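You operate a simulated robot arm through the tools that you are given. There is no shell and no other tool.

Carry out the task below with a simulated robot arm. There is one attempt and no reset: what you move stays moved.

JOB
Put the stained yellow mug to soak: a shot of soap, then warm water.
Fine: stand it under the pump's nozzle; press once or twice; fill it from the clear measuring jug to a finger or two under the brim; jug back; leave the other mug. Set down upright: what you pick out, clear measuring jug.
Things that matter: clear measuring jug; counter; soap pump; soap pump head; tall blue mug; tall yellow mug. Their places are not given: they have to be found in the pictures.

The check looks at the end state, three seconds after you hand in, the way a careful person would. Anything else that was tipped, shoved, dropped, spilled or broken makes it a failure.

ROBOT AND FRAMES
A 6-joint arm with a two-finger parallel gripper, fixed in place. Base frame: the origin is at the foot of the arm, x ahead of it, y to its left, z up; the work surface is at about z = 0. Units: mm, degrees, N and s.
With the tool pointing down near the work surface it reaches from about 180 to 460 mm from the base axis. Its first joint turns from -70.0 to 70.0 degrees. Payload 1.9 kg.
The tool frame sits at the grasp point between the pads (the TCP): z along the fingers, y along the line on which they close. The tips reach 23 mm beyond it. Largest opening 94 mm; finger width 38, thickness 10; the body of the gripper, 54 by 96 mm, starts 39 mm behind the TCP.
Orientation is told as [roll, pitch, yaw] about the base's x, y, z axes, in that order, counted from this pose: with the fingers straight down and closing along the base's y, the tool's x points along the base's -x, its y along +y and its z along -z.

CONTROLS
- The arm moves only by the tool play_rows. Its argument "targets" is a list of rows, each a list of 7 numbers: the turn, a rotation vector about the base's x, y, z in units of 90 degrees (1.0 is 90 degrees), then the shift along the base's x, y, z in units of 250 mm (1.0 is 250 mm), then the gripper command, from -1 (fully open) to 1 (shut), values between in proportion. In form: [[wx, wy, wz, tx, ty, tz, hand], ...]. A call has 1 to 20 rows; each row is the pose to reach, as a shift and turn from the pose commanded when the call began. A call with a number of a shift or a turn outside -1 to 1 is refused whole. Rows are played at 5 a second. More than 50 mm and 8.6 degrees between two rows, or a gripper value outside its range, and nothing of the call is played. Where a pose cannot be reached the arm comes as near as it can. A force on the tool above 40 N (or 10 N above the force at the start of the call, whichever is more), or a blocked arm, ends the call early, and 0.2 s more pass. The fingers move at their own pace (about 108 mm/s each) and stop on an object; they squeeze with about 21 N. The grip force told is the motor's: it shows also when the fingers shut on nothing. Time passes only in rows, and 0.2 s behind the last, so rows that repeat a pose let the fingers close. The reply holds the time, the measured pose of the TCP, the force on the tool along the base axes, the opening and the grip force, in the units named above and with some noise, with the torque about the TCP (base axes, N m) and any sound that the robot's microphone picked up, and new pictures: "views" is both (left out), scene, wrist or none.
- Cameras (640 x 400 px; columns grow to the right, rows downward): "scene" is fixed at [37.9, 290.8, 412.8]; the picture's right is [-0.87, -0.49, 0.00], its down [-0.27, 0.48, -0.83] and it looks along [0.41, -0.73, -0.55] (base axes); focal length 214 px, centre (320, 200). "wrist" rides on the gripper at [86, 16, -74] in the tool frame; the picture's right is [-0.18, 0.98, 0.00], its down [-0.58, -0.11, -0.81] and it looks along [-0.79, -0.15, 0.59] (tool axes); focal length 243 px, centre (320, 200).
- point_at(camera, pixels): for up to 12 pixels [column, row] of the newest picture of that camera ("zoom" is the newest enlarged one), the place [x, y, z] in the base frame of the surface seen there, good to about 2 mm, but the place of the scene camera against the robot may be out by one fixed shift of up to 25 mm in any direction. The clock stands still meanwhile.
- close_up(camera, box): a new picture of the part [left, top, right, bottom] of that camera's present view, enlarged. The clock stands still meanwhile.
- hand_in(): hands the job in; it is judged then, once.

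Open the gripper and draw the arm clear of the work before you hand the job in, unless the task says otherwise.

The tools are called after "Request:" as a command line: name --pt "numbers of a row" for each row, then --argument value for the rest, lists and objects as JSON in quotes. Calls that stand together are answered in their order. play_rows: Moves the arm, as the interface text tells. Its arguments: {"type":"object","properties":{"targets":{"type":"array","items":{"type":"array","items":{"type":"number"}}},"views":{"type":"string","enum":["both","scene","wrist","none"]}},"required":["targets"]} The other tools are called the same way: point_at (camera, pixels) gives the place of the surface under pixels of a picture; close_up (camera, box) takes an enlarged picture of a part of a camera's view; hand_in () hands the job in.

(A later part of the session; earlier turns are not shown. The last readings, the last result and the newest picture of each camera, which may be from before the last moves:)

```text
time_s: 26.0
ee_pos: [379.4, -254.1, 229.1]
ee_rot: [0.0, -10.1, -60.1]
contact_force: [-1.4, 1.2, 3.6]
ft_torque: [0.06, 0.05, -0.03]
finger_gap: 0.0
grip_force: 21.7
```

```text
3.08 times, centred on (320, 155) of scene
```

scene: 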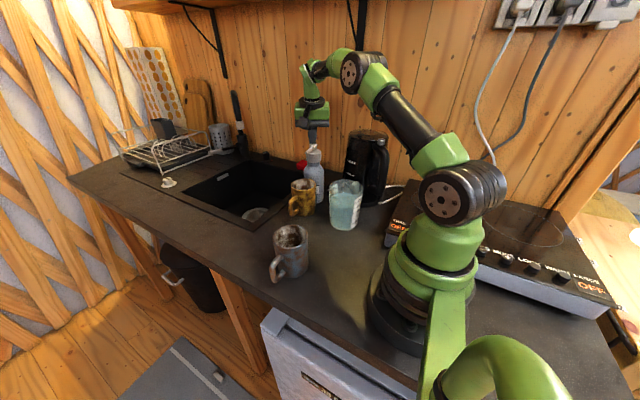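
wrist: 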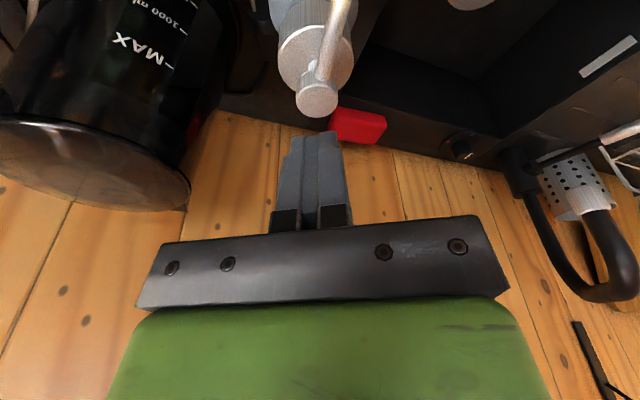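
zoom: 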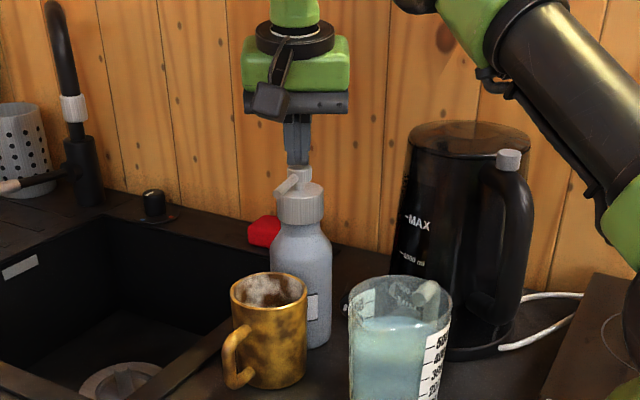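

Contact at about 3.6 N, and the pump stays upright. I press on, 2 mm per row, another 12 mm.

Request:
play_rows --pt "0 0 0 0 0 -0.008 1" --pt "0 0 0 0 0 -0.016 1" --pt "0 0 0 0 0 -0.024 1" --pt "0 0 0 0 0 -0.032 1" --pt "0 0 0 0 0 -0.04 1" --pt "0 0 0 0 0 -0.048 1" --views "scene"

Request:
close_up --camera "scene" --box '[260, 90, 380, 220]'

```text
time_s: 27.4
ee_pos: [379.9, -253.4, 219.7]
ee_rot: [0.2, -10.4, -60.3]
contact_force: [-3.8, 5.8, 36.4]
ft_torque: [0.59, 0.33, -0.01]
finger_gap: 0.2
grip_force: 20.5
```

scene: 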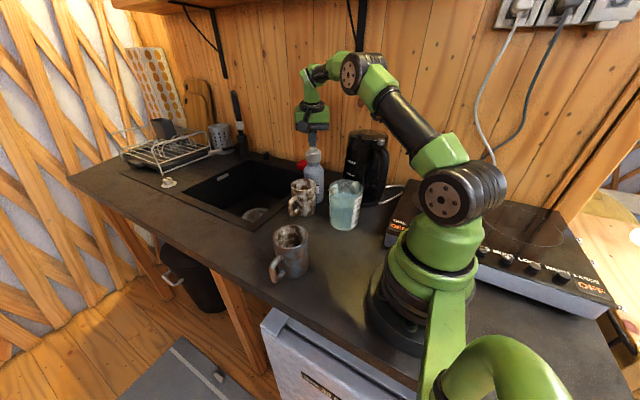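

```text
3.08 times, centred on (320, 155) of scene
```

zoom: 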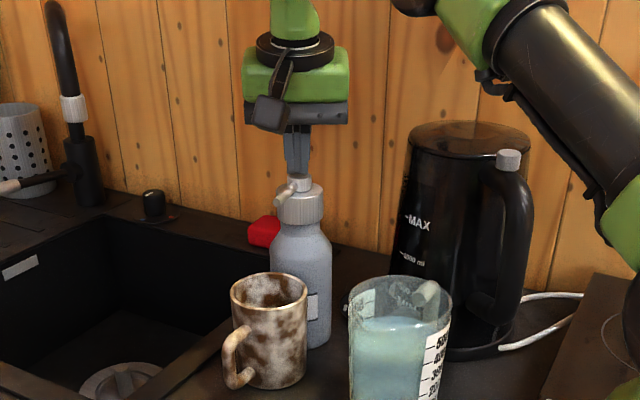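

The head bottomed out at 36 N, about 9–10 mm down, and the mug's look changed (a whitish film), so soap seems to have come. I rise to let the head spring back and look again.

Request:
play_rows --pt "0 0 0 0 0 0.02 1" --pt "0 0 0 0 0 0.05 1" --pt "0 0 0 0 0 0.1 1" --pt "0 0 0 0 0 0.18 1" --pt "0 0 0 0 0 0.18 1" --views "both"

Request:
close_up --camera "scene" --box '[260, 130, 360, 230]'

```text
time_s: 28.6
ee_pos: [378.3, -253.3, 263.3]
ee_rot: [0.1, -10.2, -60.1]
contact_force: [-0.8, 0.4, -0.4]
ft_torque: [-0.01, -0.01, -0.01]
finger_gap: 0.0
grip_force: 20.9
```

scene: 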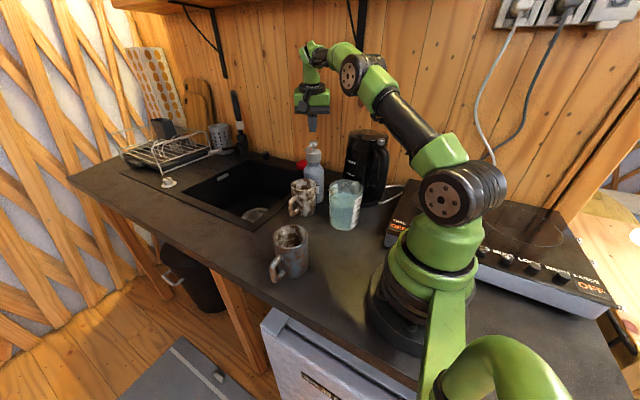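
wrist: 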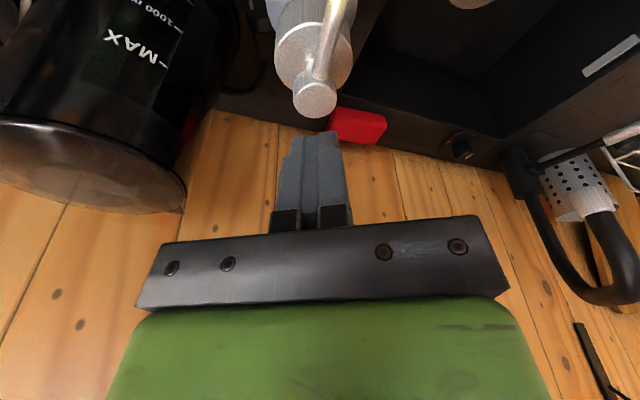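

```text
4.00 times, centred on (310, 180) of scene
```

zoom: 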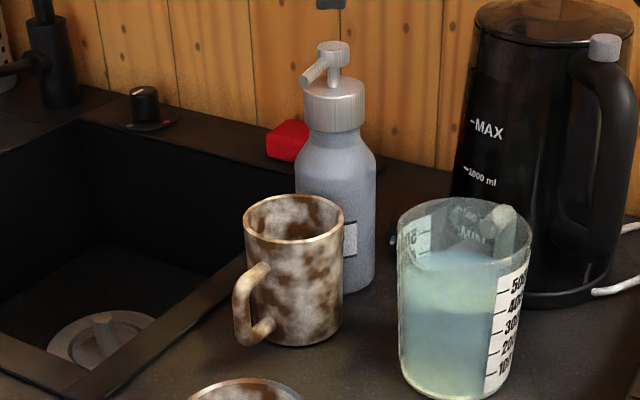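

The soap is out and the head is back up. Next I go over the jug at height with the hand vertical, yaw -75° and fingers open, to look at the jug and into the mug.

Request:
play_rows --pt "0.017 0.007 -0.028 -0.08 0.045 0 1" --pt "0.034 0.014 -0.055 -0.18 0.09 0 0.5" --pt "0.051 0.021 -0.083 -0.28 0.13 -0.02 -1" --pt "0.068 0.028 -0.11 -0.38 0.18 -0.06 -1" --pt "0.086 0.0355 -0.138 -0.48 0.22 -0.11 -1" --pt "0.103 0.0427 -0.1663 -0.575 0.265 -0.153 -1" --pt "0.103 0.0427 -0.1663 -0.575 0.265 -0.153 -1" --views "both"

Request:
close_up --camera "wrist" --box '[180, 0, 480, 188]'

```text
time_s: 30.2
ee_pos: [234.8, -185.6, 224.4]
ee_rot: [0.0, -0.1, -75.1]
contact_force: [0.5, -0.3, 0.7]
ft_torque: [-0.01, 0.0, 0.01]
finger_gap: 93.8
grip_force: 0.0
```

scene: 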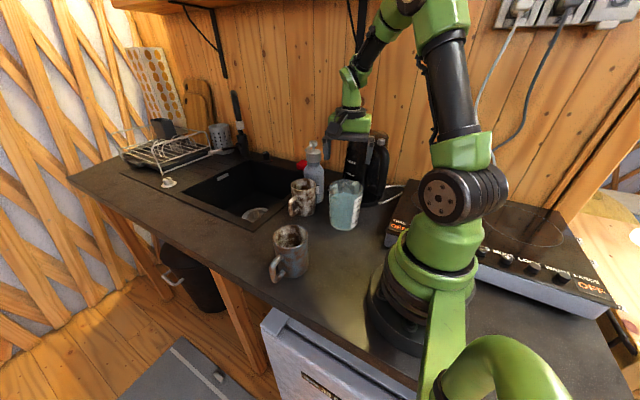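
wrist: 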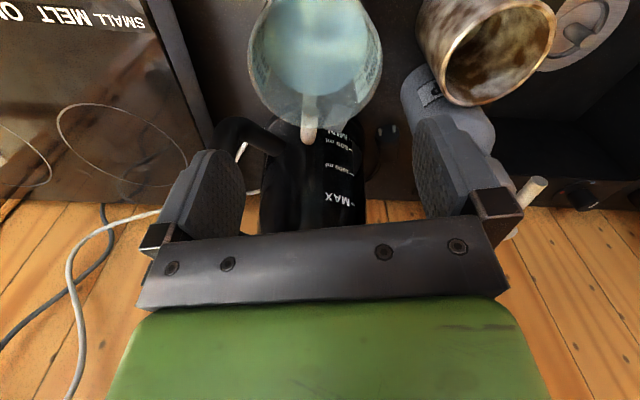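

```text
2.13 times, centred on (330, 94) of wrist
```

zoom: 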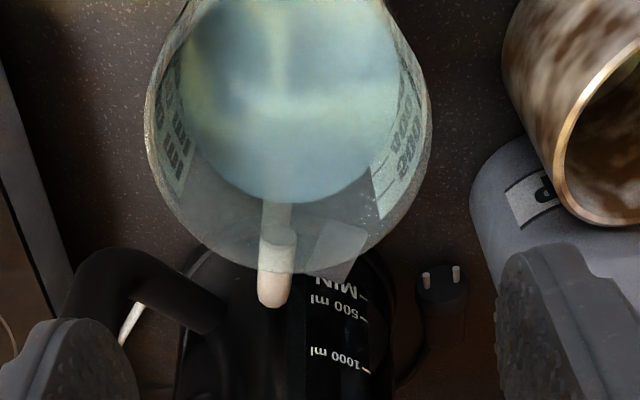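

The mug opening at upper right still sits under the nozzle. I now measure the jug's rim along its outline in this view to get its centre exactly.

Request:
point_at --camera "zoom" --pixels '[[149, 130], [150, 155], [160, 190], [178, 222], [205, 248], [235, 265], [330, 270], [365, 252], [395, 225], [415, 195], [427, 160], [428, 130]]'

Request:
point_at --camera "zoom" --pixels '[[153, 90], [165, 55], [180, 20], [423, 100], [408, 60], [395, 30], [275, 295], [262, 295], [288, 290], [275, 240], [200, 100], [280, 100]]'

```text
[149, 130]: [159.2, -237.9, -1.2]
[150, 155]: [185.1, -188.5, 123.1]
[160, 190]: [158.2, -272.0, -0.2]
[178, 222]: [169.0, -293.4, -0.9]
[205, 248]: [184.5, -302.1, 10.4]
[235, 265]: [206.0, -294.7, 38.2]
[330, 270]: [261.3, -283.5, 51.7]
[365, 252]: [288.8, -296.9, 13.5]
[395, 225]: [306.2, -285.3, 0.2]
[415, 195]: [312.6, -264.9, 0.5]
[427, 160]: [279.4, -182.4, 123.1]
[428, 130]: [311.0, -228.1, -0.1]
```

```text
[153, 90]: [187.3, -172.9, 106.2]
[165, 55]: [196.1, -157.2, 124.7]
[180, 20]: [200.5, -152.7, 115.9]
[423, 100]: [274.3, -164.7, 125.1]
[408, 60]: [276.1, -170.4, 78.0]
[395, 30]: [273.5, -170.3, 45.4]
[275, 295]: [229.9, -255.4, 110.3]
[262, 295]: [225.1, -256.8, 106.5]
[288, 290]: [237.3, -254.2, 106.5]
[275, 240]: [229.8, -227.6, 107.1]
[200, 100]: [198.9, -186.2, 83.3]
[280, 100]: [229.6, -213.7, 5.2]
```

The rim comes out about 92–94 mm wide and that nearly equals the largest opening, so the handle is the better hold. I check the room around the handle: the kettle body, its handle and the jug handle.

Request:
point_at --camera "zoom" --pixels '[[200, 310], [110, 265], [150, 275], [230, 330], [300, 330], [350, 310], [385, 340], [280, 380], [200, 360], [340, 390], [215, 270], [360, 280]]'

Request:
point_at --camera "wrist" --pixels '[[300, 225], [350, 225], [330, 180], [270, 200], [362, 200], [262, 215], [300, 180], [235, 130], [240, 125], [220, 140], [365, 225], [320, 232]]'

Request:
close_up --camera "wrist" --box '[250, 60, 390, 150]'

```text
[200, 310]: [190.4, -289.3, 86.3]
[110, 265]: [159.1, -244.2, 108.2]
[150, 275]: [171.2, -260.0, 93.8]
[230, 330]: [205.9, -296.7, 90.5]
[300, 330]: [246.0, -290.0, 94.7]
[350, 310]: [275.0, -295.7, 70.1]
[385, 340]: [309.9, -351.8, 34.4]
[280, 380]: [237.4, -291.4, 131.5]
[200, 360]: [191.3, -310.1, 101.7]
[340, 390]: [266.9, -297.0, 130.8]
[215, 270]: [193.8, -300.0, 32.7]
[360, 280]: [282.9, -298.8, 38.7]
```

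```text
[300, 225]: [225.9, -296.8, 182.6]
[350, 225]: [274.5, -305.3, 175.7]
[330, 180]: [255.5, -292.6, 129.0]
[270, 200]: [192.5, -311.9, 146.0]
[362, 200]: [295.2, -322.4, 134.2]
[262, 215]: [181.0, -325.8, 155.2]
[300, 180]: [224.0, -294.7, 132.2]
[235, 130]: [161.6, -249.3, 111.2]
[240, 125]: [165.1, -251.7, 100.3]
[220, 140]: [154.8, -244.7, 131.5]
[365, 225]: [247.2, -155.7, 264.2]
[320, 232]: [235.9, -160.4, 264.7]
```

```text
4.44 times, centred on (320, 105) of wrist
```

zoom: 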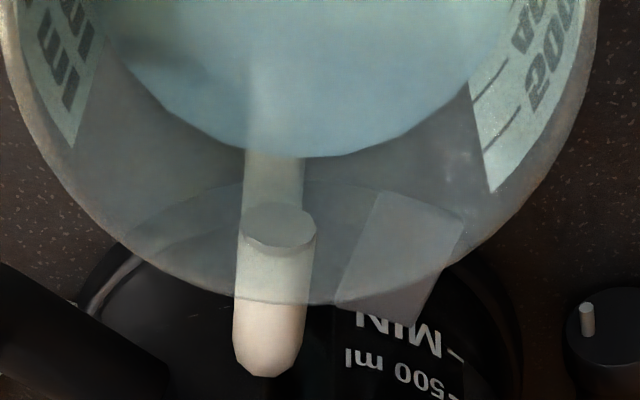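

The kettle's face is at y≈-290, 34 mm behind the jug's handle (outer edge y≈-256), so the handle can be gripped from above. Before I touch the jug, I test in free air whether the arm can make the pour pose: first the yaw turn to -165° at height.

Request:
play_rows --pt "0 0 -0.09 0.0 0.01 0.06 0.1" --pt "0 0 -0.18 0.0 0.02 0.12 0.1" --pt "0 0 -0.27 0.0 0.03 0.18 0.1" --pt "0 0 -0.36 0.0 0.04 0.24 0.1" --pt "0 0 -0.45 0.0 0.04 0.26 0.1" --pt "0 0 -0.54 0.0 0.04 0.26 0.1" --pt "0 0 -0.63 0.0 0.04 0.26 0.1" --pt "0 0 -0.72 0.0 0.04 0.26 0.1" --pt "0 0 -0.81 0.0 0.04 0.26 0.1" --pt "0 0 -0.9 0.0 0.04 0.26 0.1" --pt "0 0 -1.0 0.0 0.04 0.26 0.1" --pt "0 0 -1.0 0.0 0.04 0.26 0.1" --views "scene"

```text
refused: row 11 steps farther than a row can; nothing moved
```

One step was 9°, just above the limit; I send the turn again with even steps.

Request:
play_rows --pt "0 0 -0.0909 0.0 0.01 0.06 0.1" --pt "0 0 -0.1818 0.0 0.02 0.12 0.1" --pt "0 0 -0.2727 0.0 0.03 0.18 0.1" --pt "0 0 -0.3636 0.0 0.04 0.24 0.1" --pt "0 0 -0.4545 0.0 0.04 0.26 0.1" --pt "0 0 -0.5455 0.0 0.04 0.26 0.1" --pt "0 0 -0.6364 0.0 0.04 0.26 0.1" --pt "0 0 -0.7273 0.0 0.04 0.26 0.1" --pt "0 0 -0.8182 0.0 0.04 0.26 0.1" --pt "0 0 -0.9091 0.0 0.04 0.26 0.1" --pt "0 0 -1.0 0.0 0.04 0.26 0.1" --pt "0 0 -1.0 0.0 0.04 0.26 0.1" --views "scene"

```text
time_s: 32.8
ee_pos: [236.2, -177.0, 288.7]
ee_rot: [0.0, -0.2, -165.3]
contact_force: [0.2, 0.0, 0.1]
ft_torque: [-0.02, 0.03, 0.01]
finger_gap: 42.2
grip_force: 0.1
```

scene: 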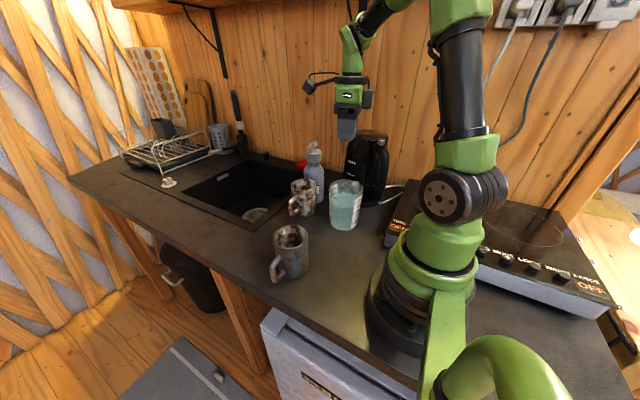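

The yaw is no problem. Now I test the 55° lean toward (0.966,0.259) at a safe height over the pour spot.

Request:
play_rows --pt "-0.0225 0.0843 0 0.015 -0.016 -0.02 0.1" --pt "-0.045 0.1686 0 0.03 -0.033 -0.04 0.1" --pt "-0.0675 0.2529 0 0.046 -0.05 -0.06 0.1" --pt "-0.09 0.3372 0 0.062 -0.066 -0.08 0.1" --pt "-0.1125 0.4215 0 0.077 -0.083 -0.1 0.1" --pt "-0.135 0.5058 0 0.092 -0.1 -0.12 0.1" --pt "-0.158 0.59 0 0.108 -0.116 -0.14 0.1" --pt "-0.158 0.59 0 0.108 -0.116 -0.14 0.1" --views "both"

```text
time_s: 34.6
ee_pos: [262.6, -206.2, 253.5]
ee_rot: [0.1, -55.2, -165.1]
contact_force: [0.8, 0.5, 0.2]
ft_torque: [0.04, -0.02, -0.04]
finger_gap: 42.1
grip_force: 0.2
```

scene: 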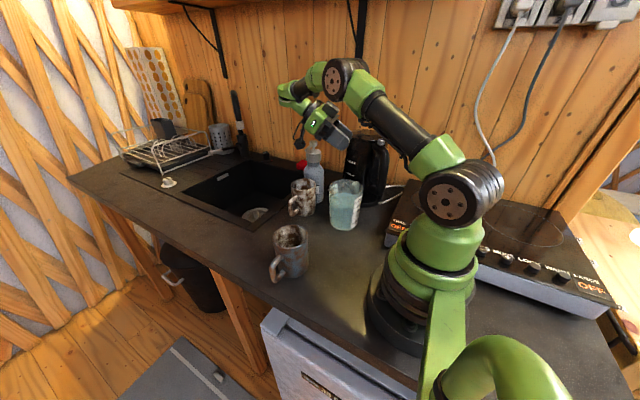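
wrist: 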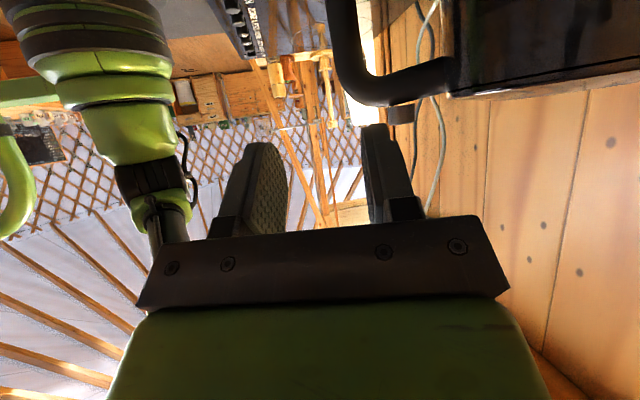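

The pour lean is reachable. But with the mug directly under the nozzle, the wrist camera and its bracket would come too near the nozzle, so I'll set the mug a few cm to +y before pouring. First I take the lean out while moving to the middle.

Request:
play_rows --pt "0.0225 -0.0843 0 0.0 0.03 0.06 0.1" --pt "0.045 -0.1686 0 0.03 0.08 0.1 0.1" --pt "0.0675 -0.2529 0 0.06 0.13 0.1 0.1" --pt "0.09 -0.3372 0 0.08 0.18 0.1 0.1" --pt "0.1125 -0.4215 0 0.1 0.23 0.1 0.1" --pt "0.135 -0.5058 0 0.125 0.28 0.1 -0.5" --pt "0.158 -0.59 0 0.15 0.34 0.1 -1" --pt "0.158 -0.59 0 0.15 0.34 0.1 -1" --views "none"

Request:
play_rows --pt "0 0 0.0909 0.02 0.01 0 -1" --pt "0 0 0.1818 0.04 0.02 -0.02 -1" --pt "0 0 0.2727 0.06 0.03 -0.04 -1" --pt "0 0 0.3636 0.08 0.04 -0.06 -1" --pt "0 0 0.4545 0.1 0.05 -0.08 -1" --pt "0 0 0.5455 0.12 0.06 -0.1 -1" --pt "0 0 0.6364 0.14 0.07 -0.13 -1" --pt "0 0 0.7273 0.16 0.08 -0.16 -1" --pt "0 0 0.8182 0.18 0.09 -0.19 -1" --pt "0 0 0.9091 0.2 0.1 -0.22 -1" --pt "0 0 1.0 0.22 0.11 -0.25 -1" --pt "0 0 1.0 0.22 0.11 -0.25 -1" --views "none"

```text
time_s: 36.4
ee_pos: [300.9, -119.7, 279.9]
ee_rot: [0.0, -0.1, -165.2]
contact_force: [0.2, 0.7, -0.9]
ft_torque: [0.01, -0.04, 0.0]
finger_gap: 94.2
grip_force: 0.1
```

```text
time_s: 39.0
ee_pos: [355.2, -94.2, 216.8]
ee_rot: [0.1, -0.2, -75.0]
contact_force: [-0.3, 0.1, -0.4]
ft_torque: [0.01, 0.0, -0.02]
finger_gap: 93.9
grip_force: 0.0
```

The hand is vertical again at (355,-94,217), yaw -75°. I lean it 20° toward +y as before and look at the mug.

Request:
play_rows --pt "-0.0716 -0.0192 0 0.008 -0.02 -0.036 -1" --pt "-0.1431 -0.0383 0 0.016 -0.04 -0.072 -1" --pt "-0.2147 -0.0575 0 0.024 -0.064 -0.108 -1" --pt "-0.2147 -0.0575 0 0.024 -0.064 -0.108 -1" --views "both"

Request:
close_up --camera "wrist" --box '[200, 20, 440, 200]'

Request:
close_up --camera "scene" --box '[260, 130, 360, 230]'

```text
time_s: 40.0
ee_pos: [362.0, -110.5, 188.5]
ee_rot: [0.1, -20.1, -75.1]
contact_force: [0.3, 0.0, 0.9]
ft_torque: [0.0, 0.0, -0.01]
finger_gap: 94.2
grip_force: 0.0
```

scene: 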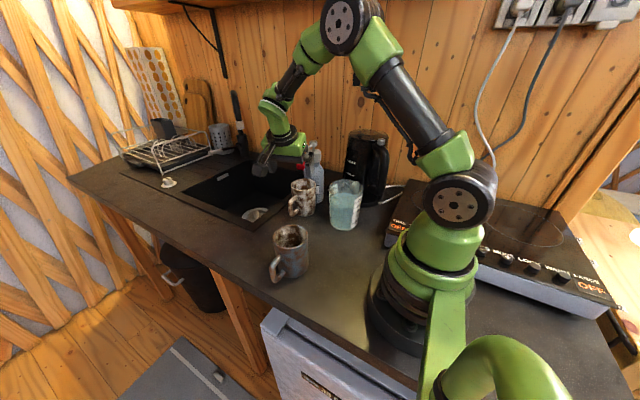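
wrist: 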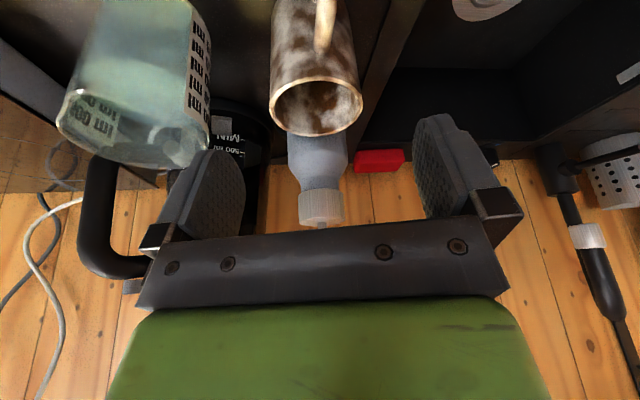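

```text
2.22 times, centred on (320, 110) of wrist
```

zoom: 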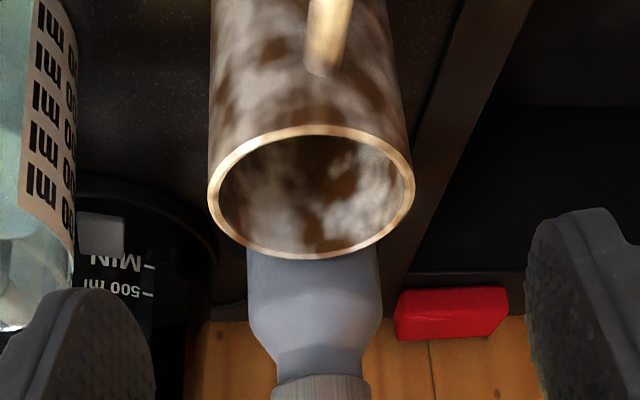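

```text
4.00 times, centred on (310, 180) of scene
```

zoom: 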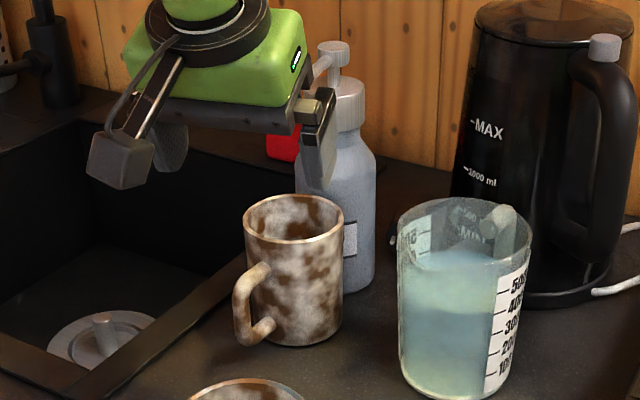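

I measure the mug rim again in this nearer view for the grasp: left (209,195), right (413,188), bottom (310,257), top (315,128).

Request:
point_at --camera "zoom" --pixels '[[211, 195], [411, 185], [300, 256], [345, 252], [250, 240], [385, 228], [310, 129], [240, 148], [385, 150], [320, 60], [330, 10], [310, 62]]'

```text
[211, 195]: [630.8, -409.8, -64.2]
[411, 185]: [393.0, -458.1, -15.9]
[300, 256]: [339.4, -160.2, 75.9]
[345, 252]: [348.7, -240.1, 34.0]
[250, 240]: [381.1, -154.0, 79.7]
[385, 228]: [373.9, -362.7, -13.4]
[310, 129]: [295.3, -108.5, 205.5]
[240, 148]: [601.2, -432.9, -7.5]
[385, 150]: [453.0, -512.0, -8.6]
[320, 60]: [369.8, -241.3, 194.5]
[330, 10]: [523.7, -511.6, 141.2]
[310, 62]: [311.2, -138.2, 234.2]
```

The newest zoom was the scene's; I take the wrist enlargement again and repeat.

Request:
close_up --camera "wrist" --box '[200, 20, 440, 200]'

Request:
point_at --camera "wrist" --pixels '[[271, 107], [361, 102], [311, 134], [330, 133], [290, 126], [350, 122], [316, 79], [284, 87], [349, 86], [322, 40], [326, 10], [320, 205]]'

```text
2.22 times, centred on (320, 110) of wrist
```

zoom: 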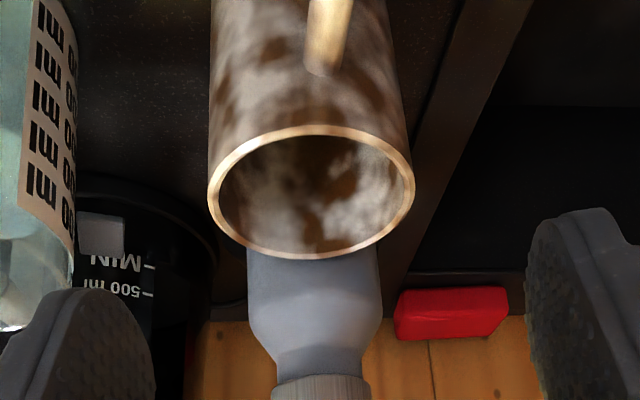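

```text
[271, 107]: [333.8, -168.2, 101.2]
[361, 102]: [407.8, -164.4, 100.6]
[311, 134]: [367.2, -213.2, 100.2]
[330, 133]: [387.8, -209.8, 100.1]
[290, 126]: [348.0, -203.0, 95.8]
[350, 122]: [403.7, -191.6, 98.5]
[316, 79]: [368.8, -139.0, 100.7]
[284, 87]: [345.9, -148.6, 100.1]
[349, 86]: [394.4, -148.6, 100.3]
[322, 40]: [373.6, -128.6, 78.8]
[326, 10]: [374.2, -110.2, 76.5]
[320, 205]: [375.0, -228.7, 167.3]
```

The mug centre is (370.5,-176). I go in along the tool axis, as I came out before.

Request:
play_rows --pt "0 0 0 -0.002 -0.132 -0.046 -1" --pt "0 0 0 0.007 -0.165 -0.14 -1" --pt "0 0 0 0.016 -0.198 -0.234 -1" --pt "0 0 0 0.025 -0.231 -0.328 -1" --pt "0 0 0 0.031 -0.253 -0.39 -1" --pt "0 0 0 0.034 -0.264 -0.422 -1" --pt "0 0 0 0.034 -0.264 -0.422 -1" --views "wrist"

```text
time_s: 41.6
ee_pos: [370.4, -175.1, 84.2]
ee_rot: [0.0, -20.2, -75.1]
contact_force: [0.7, -0.4, 0.0]
ft_torque: [0.02, -0.03, -0.02]
finger_gap: 94.1
grip_force: 0.0
```

wrist: 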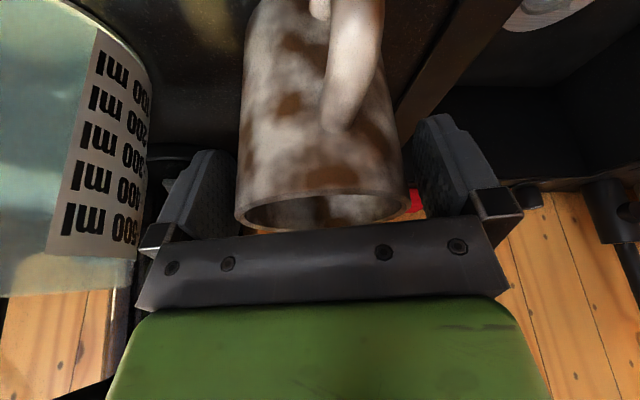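

The fingers straddle the mug. I close, lift a little, and carry it straight along +y by 62 mm.

Request:
play_rows --pt "0 0 0 0 0 0 0" --pt "0 0 0 0 0 0 1" --pt "0 0 0 0 0 0 1" --pt "0 0 0 0 0 0 1" --pt "0 0 0 0 0 0.02 1" --pt "0 0 0 0 0 0.04 1" --pt "0 0 0 0 0.06 0.04 1" --pt "0 0 0 0 0.12 0.04 1" --pt "0 0 0 0 0.19 0.04 1" --pt "0 0 0 0 0.248 0.04 1" --pt "0 0 0 0 0.248 0.04 1" --views "both"

```text
time_s: 44.0
ee_pos: [370.6, -113.9, 92.7]
ee_rot: [0.0, -20.1, -75.1]
contact_force: [-0.7, -1.1, -3.3]
ft_torque: [-0.01, 0.0, 0.01]
finger_gap: 74.9
grip_force: 21.3
```

scene: 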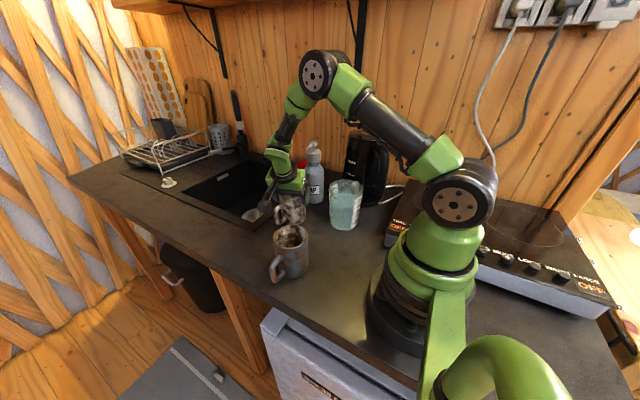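
wrist: 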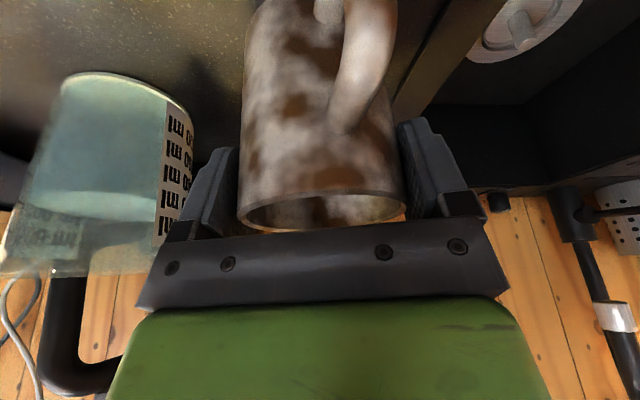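

The mug hangs well (gap 74.9 mm). I lower it to the counter.

Request:
play_rows --pt "0 0 0 0 0 -0.016 1" --pt "0 0 0 0 0 -0.03 1" --pt "0 0 0 0 0 -0.036 1" --pt "0 0 0 0 0 -0.041 1" --pt "0 0 0 0 0 -0.041 1" --views "none"

```text
time_s: 45.2
ee_pos: [369.3, -114.2, 85.2]
ee_rot: [0.0, -20.2, -75.1]
contact_force: [-3.6, 1.8, 9.2]
ft_torque: [-0.01, -0.04, 0.02]
finger_gap: 75.0
grip_force: 21.4
```

Contact with the counter (9 N up). I open, then withdraw along the tool axis and toward +y.

Request:
play_rows --pt "0 0 0 0 0 0 -0.7" --pt "0 0 0 0 0 0 -0.9" --pt "0 0 0 0 0 0 -1" --pt "0 0 0 0 0 0 -1" --pt "0 0 0 -0.009 0.033 0.094 -1" --pt "0 0 0 -0.018 0.066 0.188 -1" --pt "0 0 0 -0.027 0.099 0.282 -1" --pt "0 0 0 -0.036 0.132 0.376 -1" --pt "0 0 0 -0.045 0.165 0.47 -1" --pt "0 0 0 -0.045 0.165 0.47 -1" --views "both"

```text
time_s: 47.4
ee_pos: [358.9, -71.9, 201.1]
ee_rot: [0.0, -20.3, -75.1]
contact_force: [0.3, -0.2, -0.1]
ft_torque: [0.01, 0.0, 0.02]
finger_gap: 93.9
grip_force: 0.1
```

scene: 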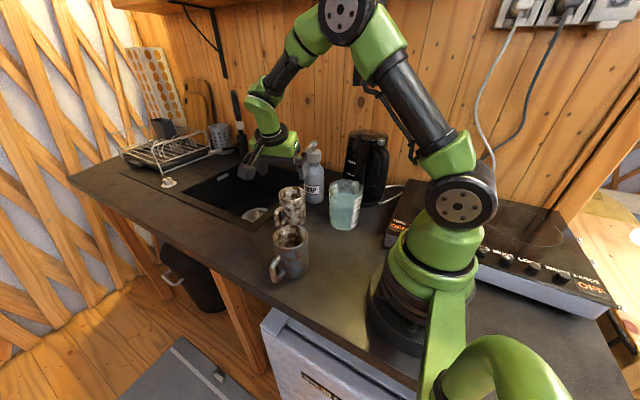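
wrist: 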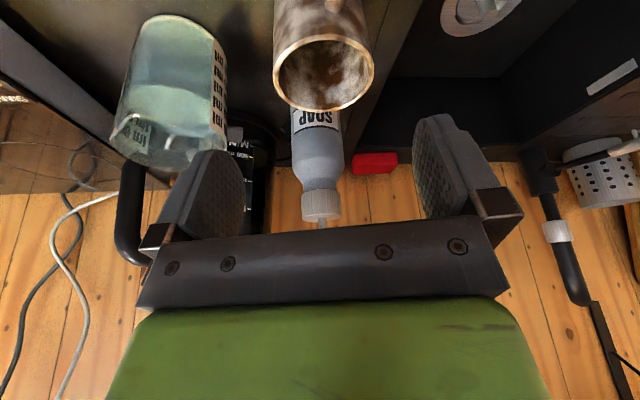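

The mug stands at its new spot. I check its place, and look for anything spilled where it stood before.

Request:
point_at --camera "wrist" --pixels '[[275, 70], [373, 68], [320, 36], [325, 108], [290, 95], [360, 94], [290, 47], [355, 47]]'

Request:
close_up --camera "scene" --box '[250, 130, 370, 250]'

```text
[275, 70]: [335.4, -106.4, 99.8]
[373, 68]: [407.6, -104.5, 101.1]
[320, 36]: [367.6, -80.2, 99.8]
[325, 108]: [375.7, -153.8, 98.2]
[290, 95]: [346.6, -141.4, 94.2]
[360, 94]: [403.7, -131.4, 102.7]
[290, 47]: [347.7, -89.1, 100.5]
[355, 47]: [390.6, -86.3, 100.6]
```

```text
3.33 times, centred on (310, 190) of scene
```

zoom: 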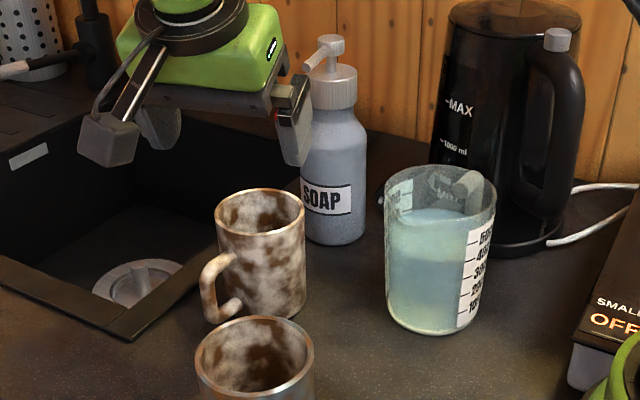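

The mug centre is now (371,-116.5) and the counter is clean. I move over toward the jug's handle at height with the hand vertical and yaw -90°, fingers partly open.

Request:
play_rows --pt "0.0442 0.0058 -0.033 -0.09 -0.1 0.05 -0.5" --pt "0.0884 0.0116 -0.066 -0.19 -0.21 0.116 0" --pt "0.1326 0.0175 -0.099 -0.3 -0.33 0.116 0.05" --pt "0.1768 0.0233 -0.132 -0.41 -0.45 0.116 0.05" --pt "0.221 0.0291 -0.165 -0.514 -0.572 0.116 0.05" --pt "0.221 0.0291 -0.165 -0.514 -0.572 0.116 0.05" --views "both"

Request:
close_up --camera "wrist" --box '[220, 20, 420, 170]'

```text
time_s: 48.8
ee_pos: [228.4, -213.5, 231.1]
ee_rot: [0.0, 0.0, -90.3]
contact_force: [-0.5, -0.6, -0.1]
ft_torque: [0.04, 0.04, -0.03]
finger_gap: 44.7
grip_force: 0.1
```

scene: 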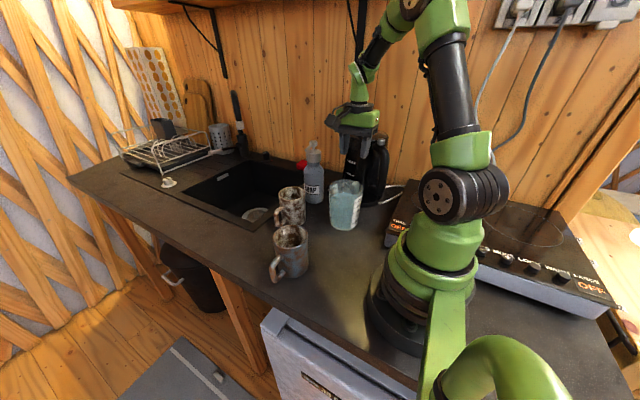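
wrist: 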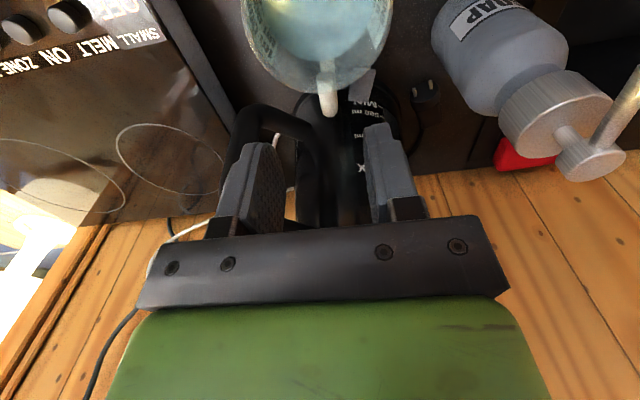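

```text
2.67 times, centred on (320, 95) of wrist
```

zoom: 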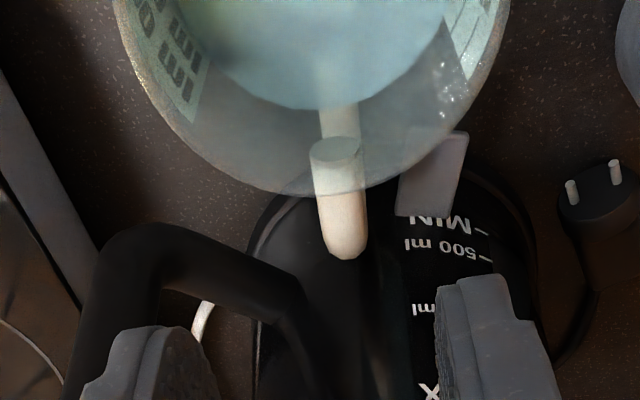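

The kettle's black handle runs close to the left finger's way. I measure it and the jug's handle here.

Request:
point_at --camera "zoom" --pixels '[[345, 250], [325, 235], [365, 235], [342, 215], [322, 205], [363, 205], [240, 265], [290, 295], [200, 250], [150, 235], [300, 320], [265, 310]]'

Request:
point_at --camera "zoom" --pixels '[[310, 300], [285, 340], [255, 320], [330, 350], [330, 390], [380, 330], [110, 280], [85, 350], [340, 175], [345, 258], [330, 255], [360, 255]]'

```text
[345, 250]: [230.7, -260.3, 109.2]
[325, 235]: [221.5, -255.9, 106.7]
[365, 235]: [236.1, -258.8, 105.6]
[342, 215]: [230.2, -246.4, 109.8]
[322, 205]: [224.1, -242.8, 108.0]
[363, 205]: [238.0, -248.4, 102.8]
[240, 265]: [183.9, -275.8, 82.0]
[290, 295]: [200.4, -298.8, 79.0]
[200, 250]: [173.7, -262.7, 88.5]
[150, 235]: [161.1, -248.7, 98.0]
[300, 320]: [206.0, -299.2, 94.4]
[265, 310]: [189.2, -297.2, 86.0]
```

```text
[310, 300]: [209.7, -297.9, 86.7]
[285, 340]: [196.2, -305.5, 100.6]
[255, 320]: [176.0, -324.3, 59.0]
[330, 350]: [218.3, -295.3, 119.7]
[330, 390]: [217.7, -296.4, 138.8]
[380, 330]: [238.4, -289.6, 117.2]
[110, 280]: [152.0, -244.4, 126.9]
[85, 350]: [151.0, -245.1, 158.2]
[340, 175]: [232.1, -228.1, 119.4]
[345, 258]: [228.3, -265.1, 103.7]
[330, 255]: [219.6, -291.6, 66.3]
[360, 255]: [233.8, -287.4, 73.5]
```

The jug handle spans x 222–238, y -231…-263, with its top at z=110. The kettle handle comes no nearer than (184,-276). With a 36 mm opening the fingers fit, so I go down over the handle to z=92.

Request:
play_rows --pt "0 0 0 0.0064 -0.08 0 0.234" --pt "0 0 0 0.0064 -0.154 0 0.234" --pt "0 0 0 0.0064 -0.154 -0.12 0.234" --pt "0 0 0 0.0064 -0.154 -0.24 0.234" --pt "0 0 0 0.0064 -0.154 -0.34 0.234" --pt "0 0 0 0.0064 -0.154 -0.4 0.234" --pt "0 0 0 0.0064 -0.154 -0.4 0.234" --views "both"

Request:
close_up --camera "wrist" --box '[180, 60, 460, 260]'

```text
time_s: 49.9
ee_pos: [232.7, -256.4, 174.1]
ee_rot: [0.5, -1.0, -90.1]
contact_force: [-0.8, -0.2, 8.9]
ft_torque: [-0.48, -0.01, 0.04]
finger_gap: 36.1
grip_force: 0.1
heard: click
stopped in row 5: the force on the tool passed its limit at 69 N (the readings are from after the stop); the commanded pose is now the measured one
```

scene: 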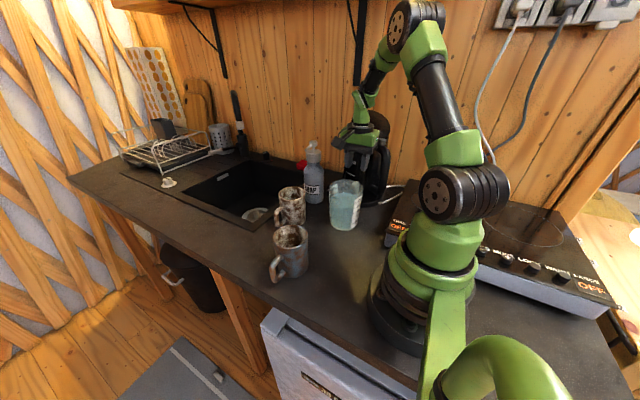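
wrist: 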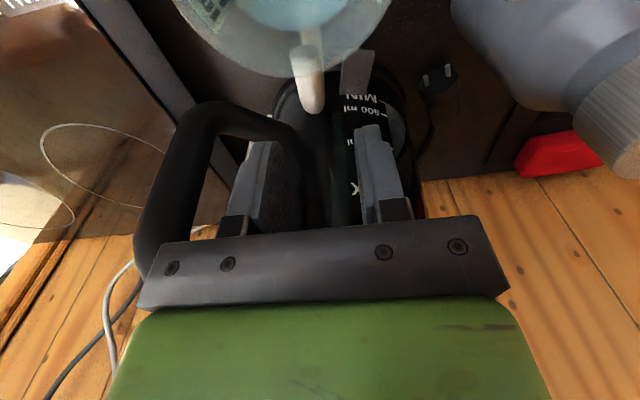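

```text
2.00 times, centred on (320, 160) of wrist
```

zoom: 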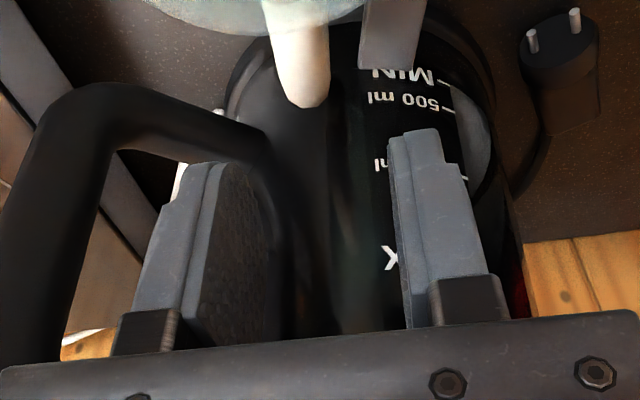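

The hand was stopped at z=174: something behind the gripper touched the kettle's top (69 N, a click heard). I go straight up at once and look at the kettle.

Request:
play_rows --pt "0 0 0 0 0.02 0.08 0.234" --pt "0 0 0 0 0.04 0.2 0.234" --pt "0 0 0 0 0.1 0.32 0.234" --pt "0 0 0 0 0.2 0.4 0.234" --pt "0 0 0 0 0.3 0.4 0.234" --pt "0 0 0 0 0.3 0.4 0.234" --views "both"

Request:
close_up --camera "scene" --box '[290, 100, 430, 240]'

```text
time_s: 51.2
ee_pos: [234.4, -183.0, 273.2]
ee_rot: [0.6, -0.9, -90.1]
contact_force: [-0.9, -0.7, 0.4]
ft_torque: [0.03, -0.01, 0.04]
finger_gap: 35.7
grip_force: 0.1
```

scene: 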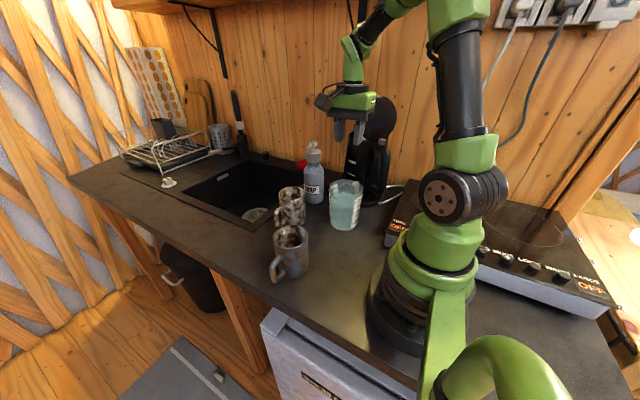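
wrist: 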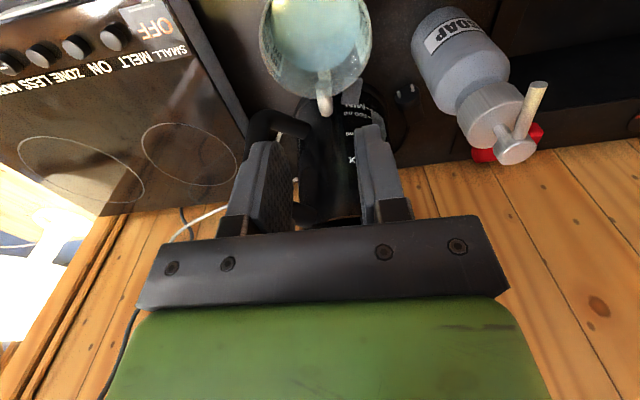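

```text
2.86 times, centred on (360, 170) of scene
```

zoom: 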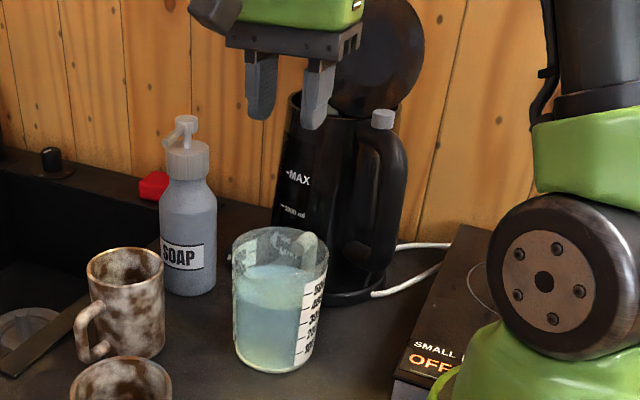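

The kettle's lid has sprung open (black disc at zoom (375,55)): the touch pressed its button. I move back to look at how it stands, so I can shut it again.

Request:
play_rows --pt "0 0 0 0.06 0.12 0.06 0.234" --pt "0 0 0 0.13 0.25 0.12 0.234" --pt "0 0 0 0.2 0.37 0.18 0.234" --pt "0 0 0 0.26 0.49 0.22 0.234" --pt "0 0 0 0.26 0.49 0.22 0.234" --views "both"

Request:
close_up --camera "scene" --box '[320, 90, 440, 210]'

Request:
close_up --camera "wrist" --box '[200, 40, 440, 240]'

```text
time_s: 52.5
ee_pos: [301.2, -62.0, 327.8]
ee_rot: [0.4, -0.9, -90.2]
contact_force: [-0.7, -0.7, -0.1]
ft_torque: [0.03, 0.0, -0.05]
finger_gap: 36.0
grip_force: 0.1
```

scene: 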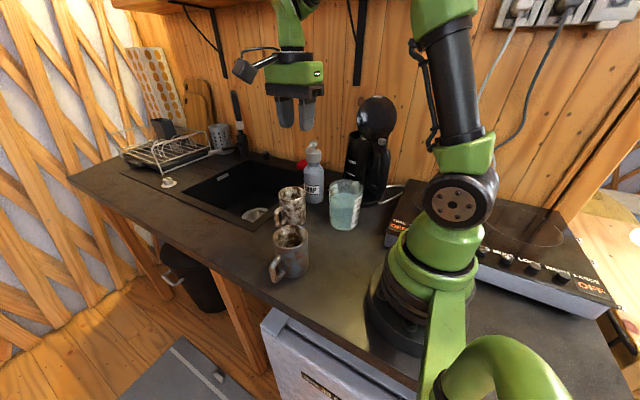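
wrist: 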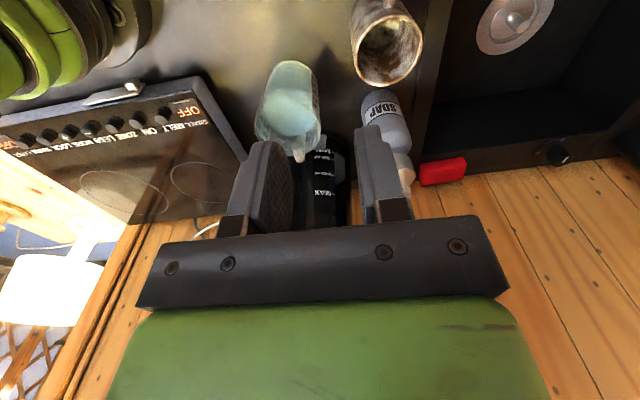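

```text
3.33 times, centred on (380, 150) of scene
```

zoom: 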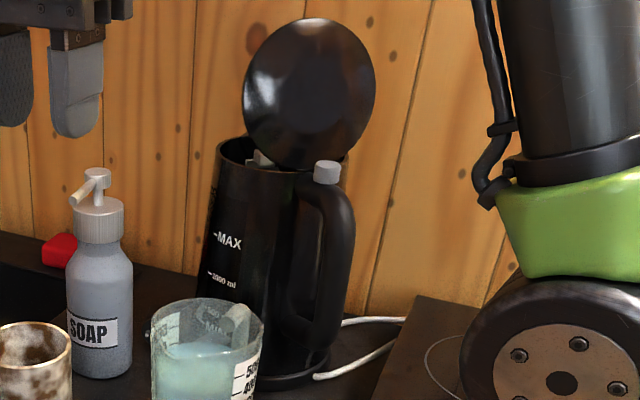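

```text
2.00 times, centred on (320, 140) of wrist
```

zoom: 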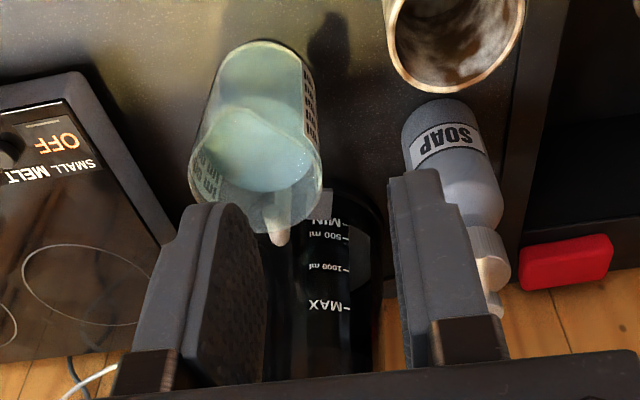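

The lid stands open, hinged on the handle side. I take its place in the scene view: disc top, sides, bottom, button and the kettle's rim.

Request:
close_up --camera "scene" --box '[320, 90, 440, 210]'

Request:
point_at --camera "scene" --pixels '[[376, 97], [373, 118], [356, 115], [391, 115], [370, 138], [374, 110], [382, 142], [348, 135], [355, 141], [366, 133], [365, 128], [384, 130]]'

Request:
point_at --camera "scene" --pixels '[[316, 145], [310, 148], [320, 160], [347, 140], [346, 150], [385, 150], [388, 160], [382, 139], [379, 141], [313, 178], [360, 139], [364, 141]]'

```text
3.33 times, centred on (380, 150) of scene
```

zoom: 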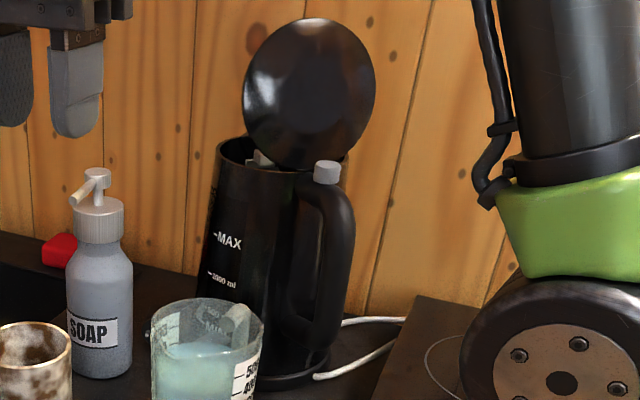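

```text
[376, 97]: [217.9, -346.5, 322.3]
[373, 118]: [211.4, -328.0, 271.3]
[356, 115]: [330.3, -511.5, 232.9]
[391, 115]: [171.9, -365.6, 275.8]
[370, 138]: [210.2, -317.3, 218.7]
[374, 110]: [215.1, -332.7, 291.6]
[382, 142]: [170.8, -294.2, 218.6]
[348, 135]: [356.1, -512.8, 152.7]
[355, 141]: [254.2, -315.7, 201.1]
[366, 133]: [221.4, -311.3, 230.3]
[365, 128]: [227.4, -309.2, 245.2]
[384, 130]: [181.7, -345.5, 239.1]
```

```text
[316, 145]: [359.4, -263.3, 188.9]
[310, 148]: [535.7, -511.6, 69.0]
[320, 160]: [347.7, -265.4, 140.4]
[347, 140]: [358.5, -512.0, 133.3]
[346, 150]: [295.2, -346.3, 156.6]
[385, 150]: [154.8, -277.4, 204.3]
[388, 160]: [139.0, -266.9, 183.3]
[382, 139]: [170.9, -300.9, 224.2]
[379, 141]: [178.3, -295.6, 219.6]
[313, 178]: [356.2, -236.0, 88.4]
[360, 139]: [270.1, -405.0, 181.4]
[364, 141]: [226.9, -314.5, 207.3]
```

The lid's outer face looks toward the arm, its hinge is at about (218,-316,233) and the kettle's opening lies toward (0.63,-0.77). I'll push it shut with the closed fingers. First I go to a spot behind it, yaw -52° with a 15° outward tilt.

Request:
play_rows --pt "-0.0268 -0.0092 0.07 -0.06 -0.14 0.01 1" --pt "-0.0535 -0.0184 0.14 -0.13 -0.29 0.02 1" --pt "-0.0803 -0.0277 0.21 -0.21 -0.44 0.02 1" --pt "-0.107 -0.0369 0.28 -0.29 -0.59 0.02 1" --pt "-0.1338 -0.0461 0.35 -0.37 -0.74 0.02 1" --pt "-0.1606 -0.0553 0.4198 -0.449 -0.872 0.01 1" --pt "-0.1606 -0.0553 0.4198 -0.449 -0.872 0.01 1" --views "both"

Request:
close_up --camera "scene" --box '[320, 70, 440, 190]'

```text
time_s: 54.0
ee_pos: [188.1, -277.7, 329.1]
ee_rot: [0.5, -16.0, -52.0]
contact_force: [0.5, -0.3, 1.0]
ft_torque: [-0.02, 0.01, -0.02]
finger_gap: 0.1
grip_force: 20.8
```

scene: 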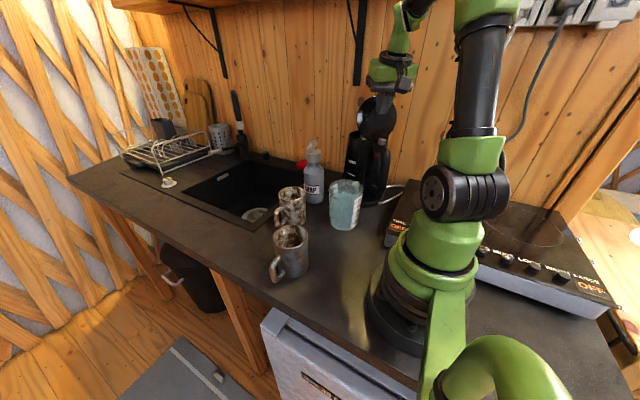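
wrist: 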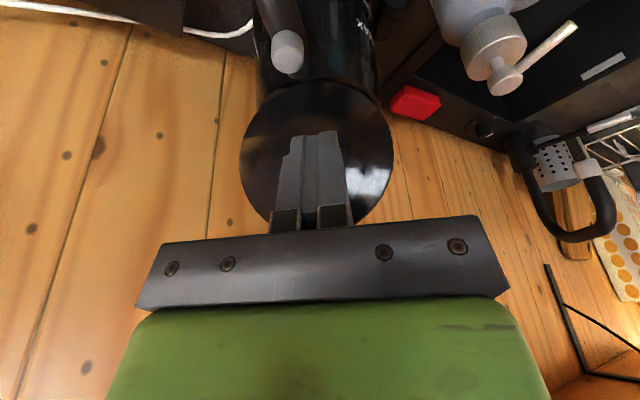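

```text
3.33 times, centred on (380, 130) of scene
```

zoom: 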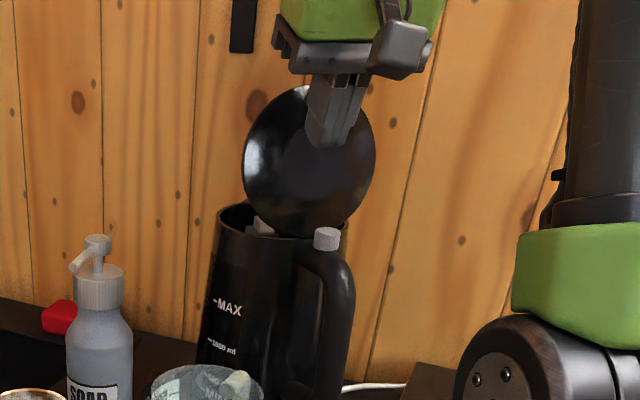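

The wrist view shows the lid's outer face (disc around (316,155)) and the button at (288,50). I measure it here with the robot's own camera.

Request:
point_at --camera "wrist" --pixels '[[250, 155], [383, 150], [265, 120], [370, 115], [320, 90], [318, 115], [260, 190], [375, 190], [288, 40], [290, 65], [345, 80], [300, 82]]'

```text
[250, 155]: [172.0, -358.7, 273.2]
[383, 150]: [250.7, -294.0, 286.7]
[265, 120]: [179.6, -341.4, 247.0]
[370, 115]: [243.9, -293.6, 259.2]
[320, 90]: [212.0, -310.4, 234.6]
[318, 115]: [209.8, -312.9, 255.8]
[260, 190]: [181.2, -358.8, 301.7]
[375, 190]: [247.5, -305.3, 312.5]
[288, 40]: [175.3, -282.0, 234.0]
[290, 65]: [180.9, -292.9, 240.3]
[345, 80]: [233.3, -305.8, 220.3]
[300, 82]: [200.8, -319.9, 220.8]
```

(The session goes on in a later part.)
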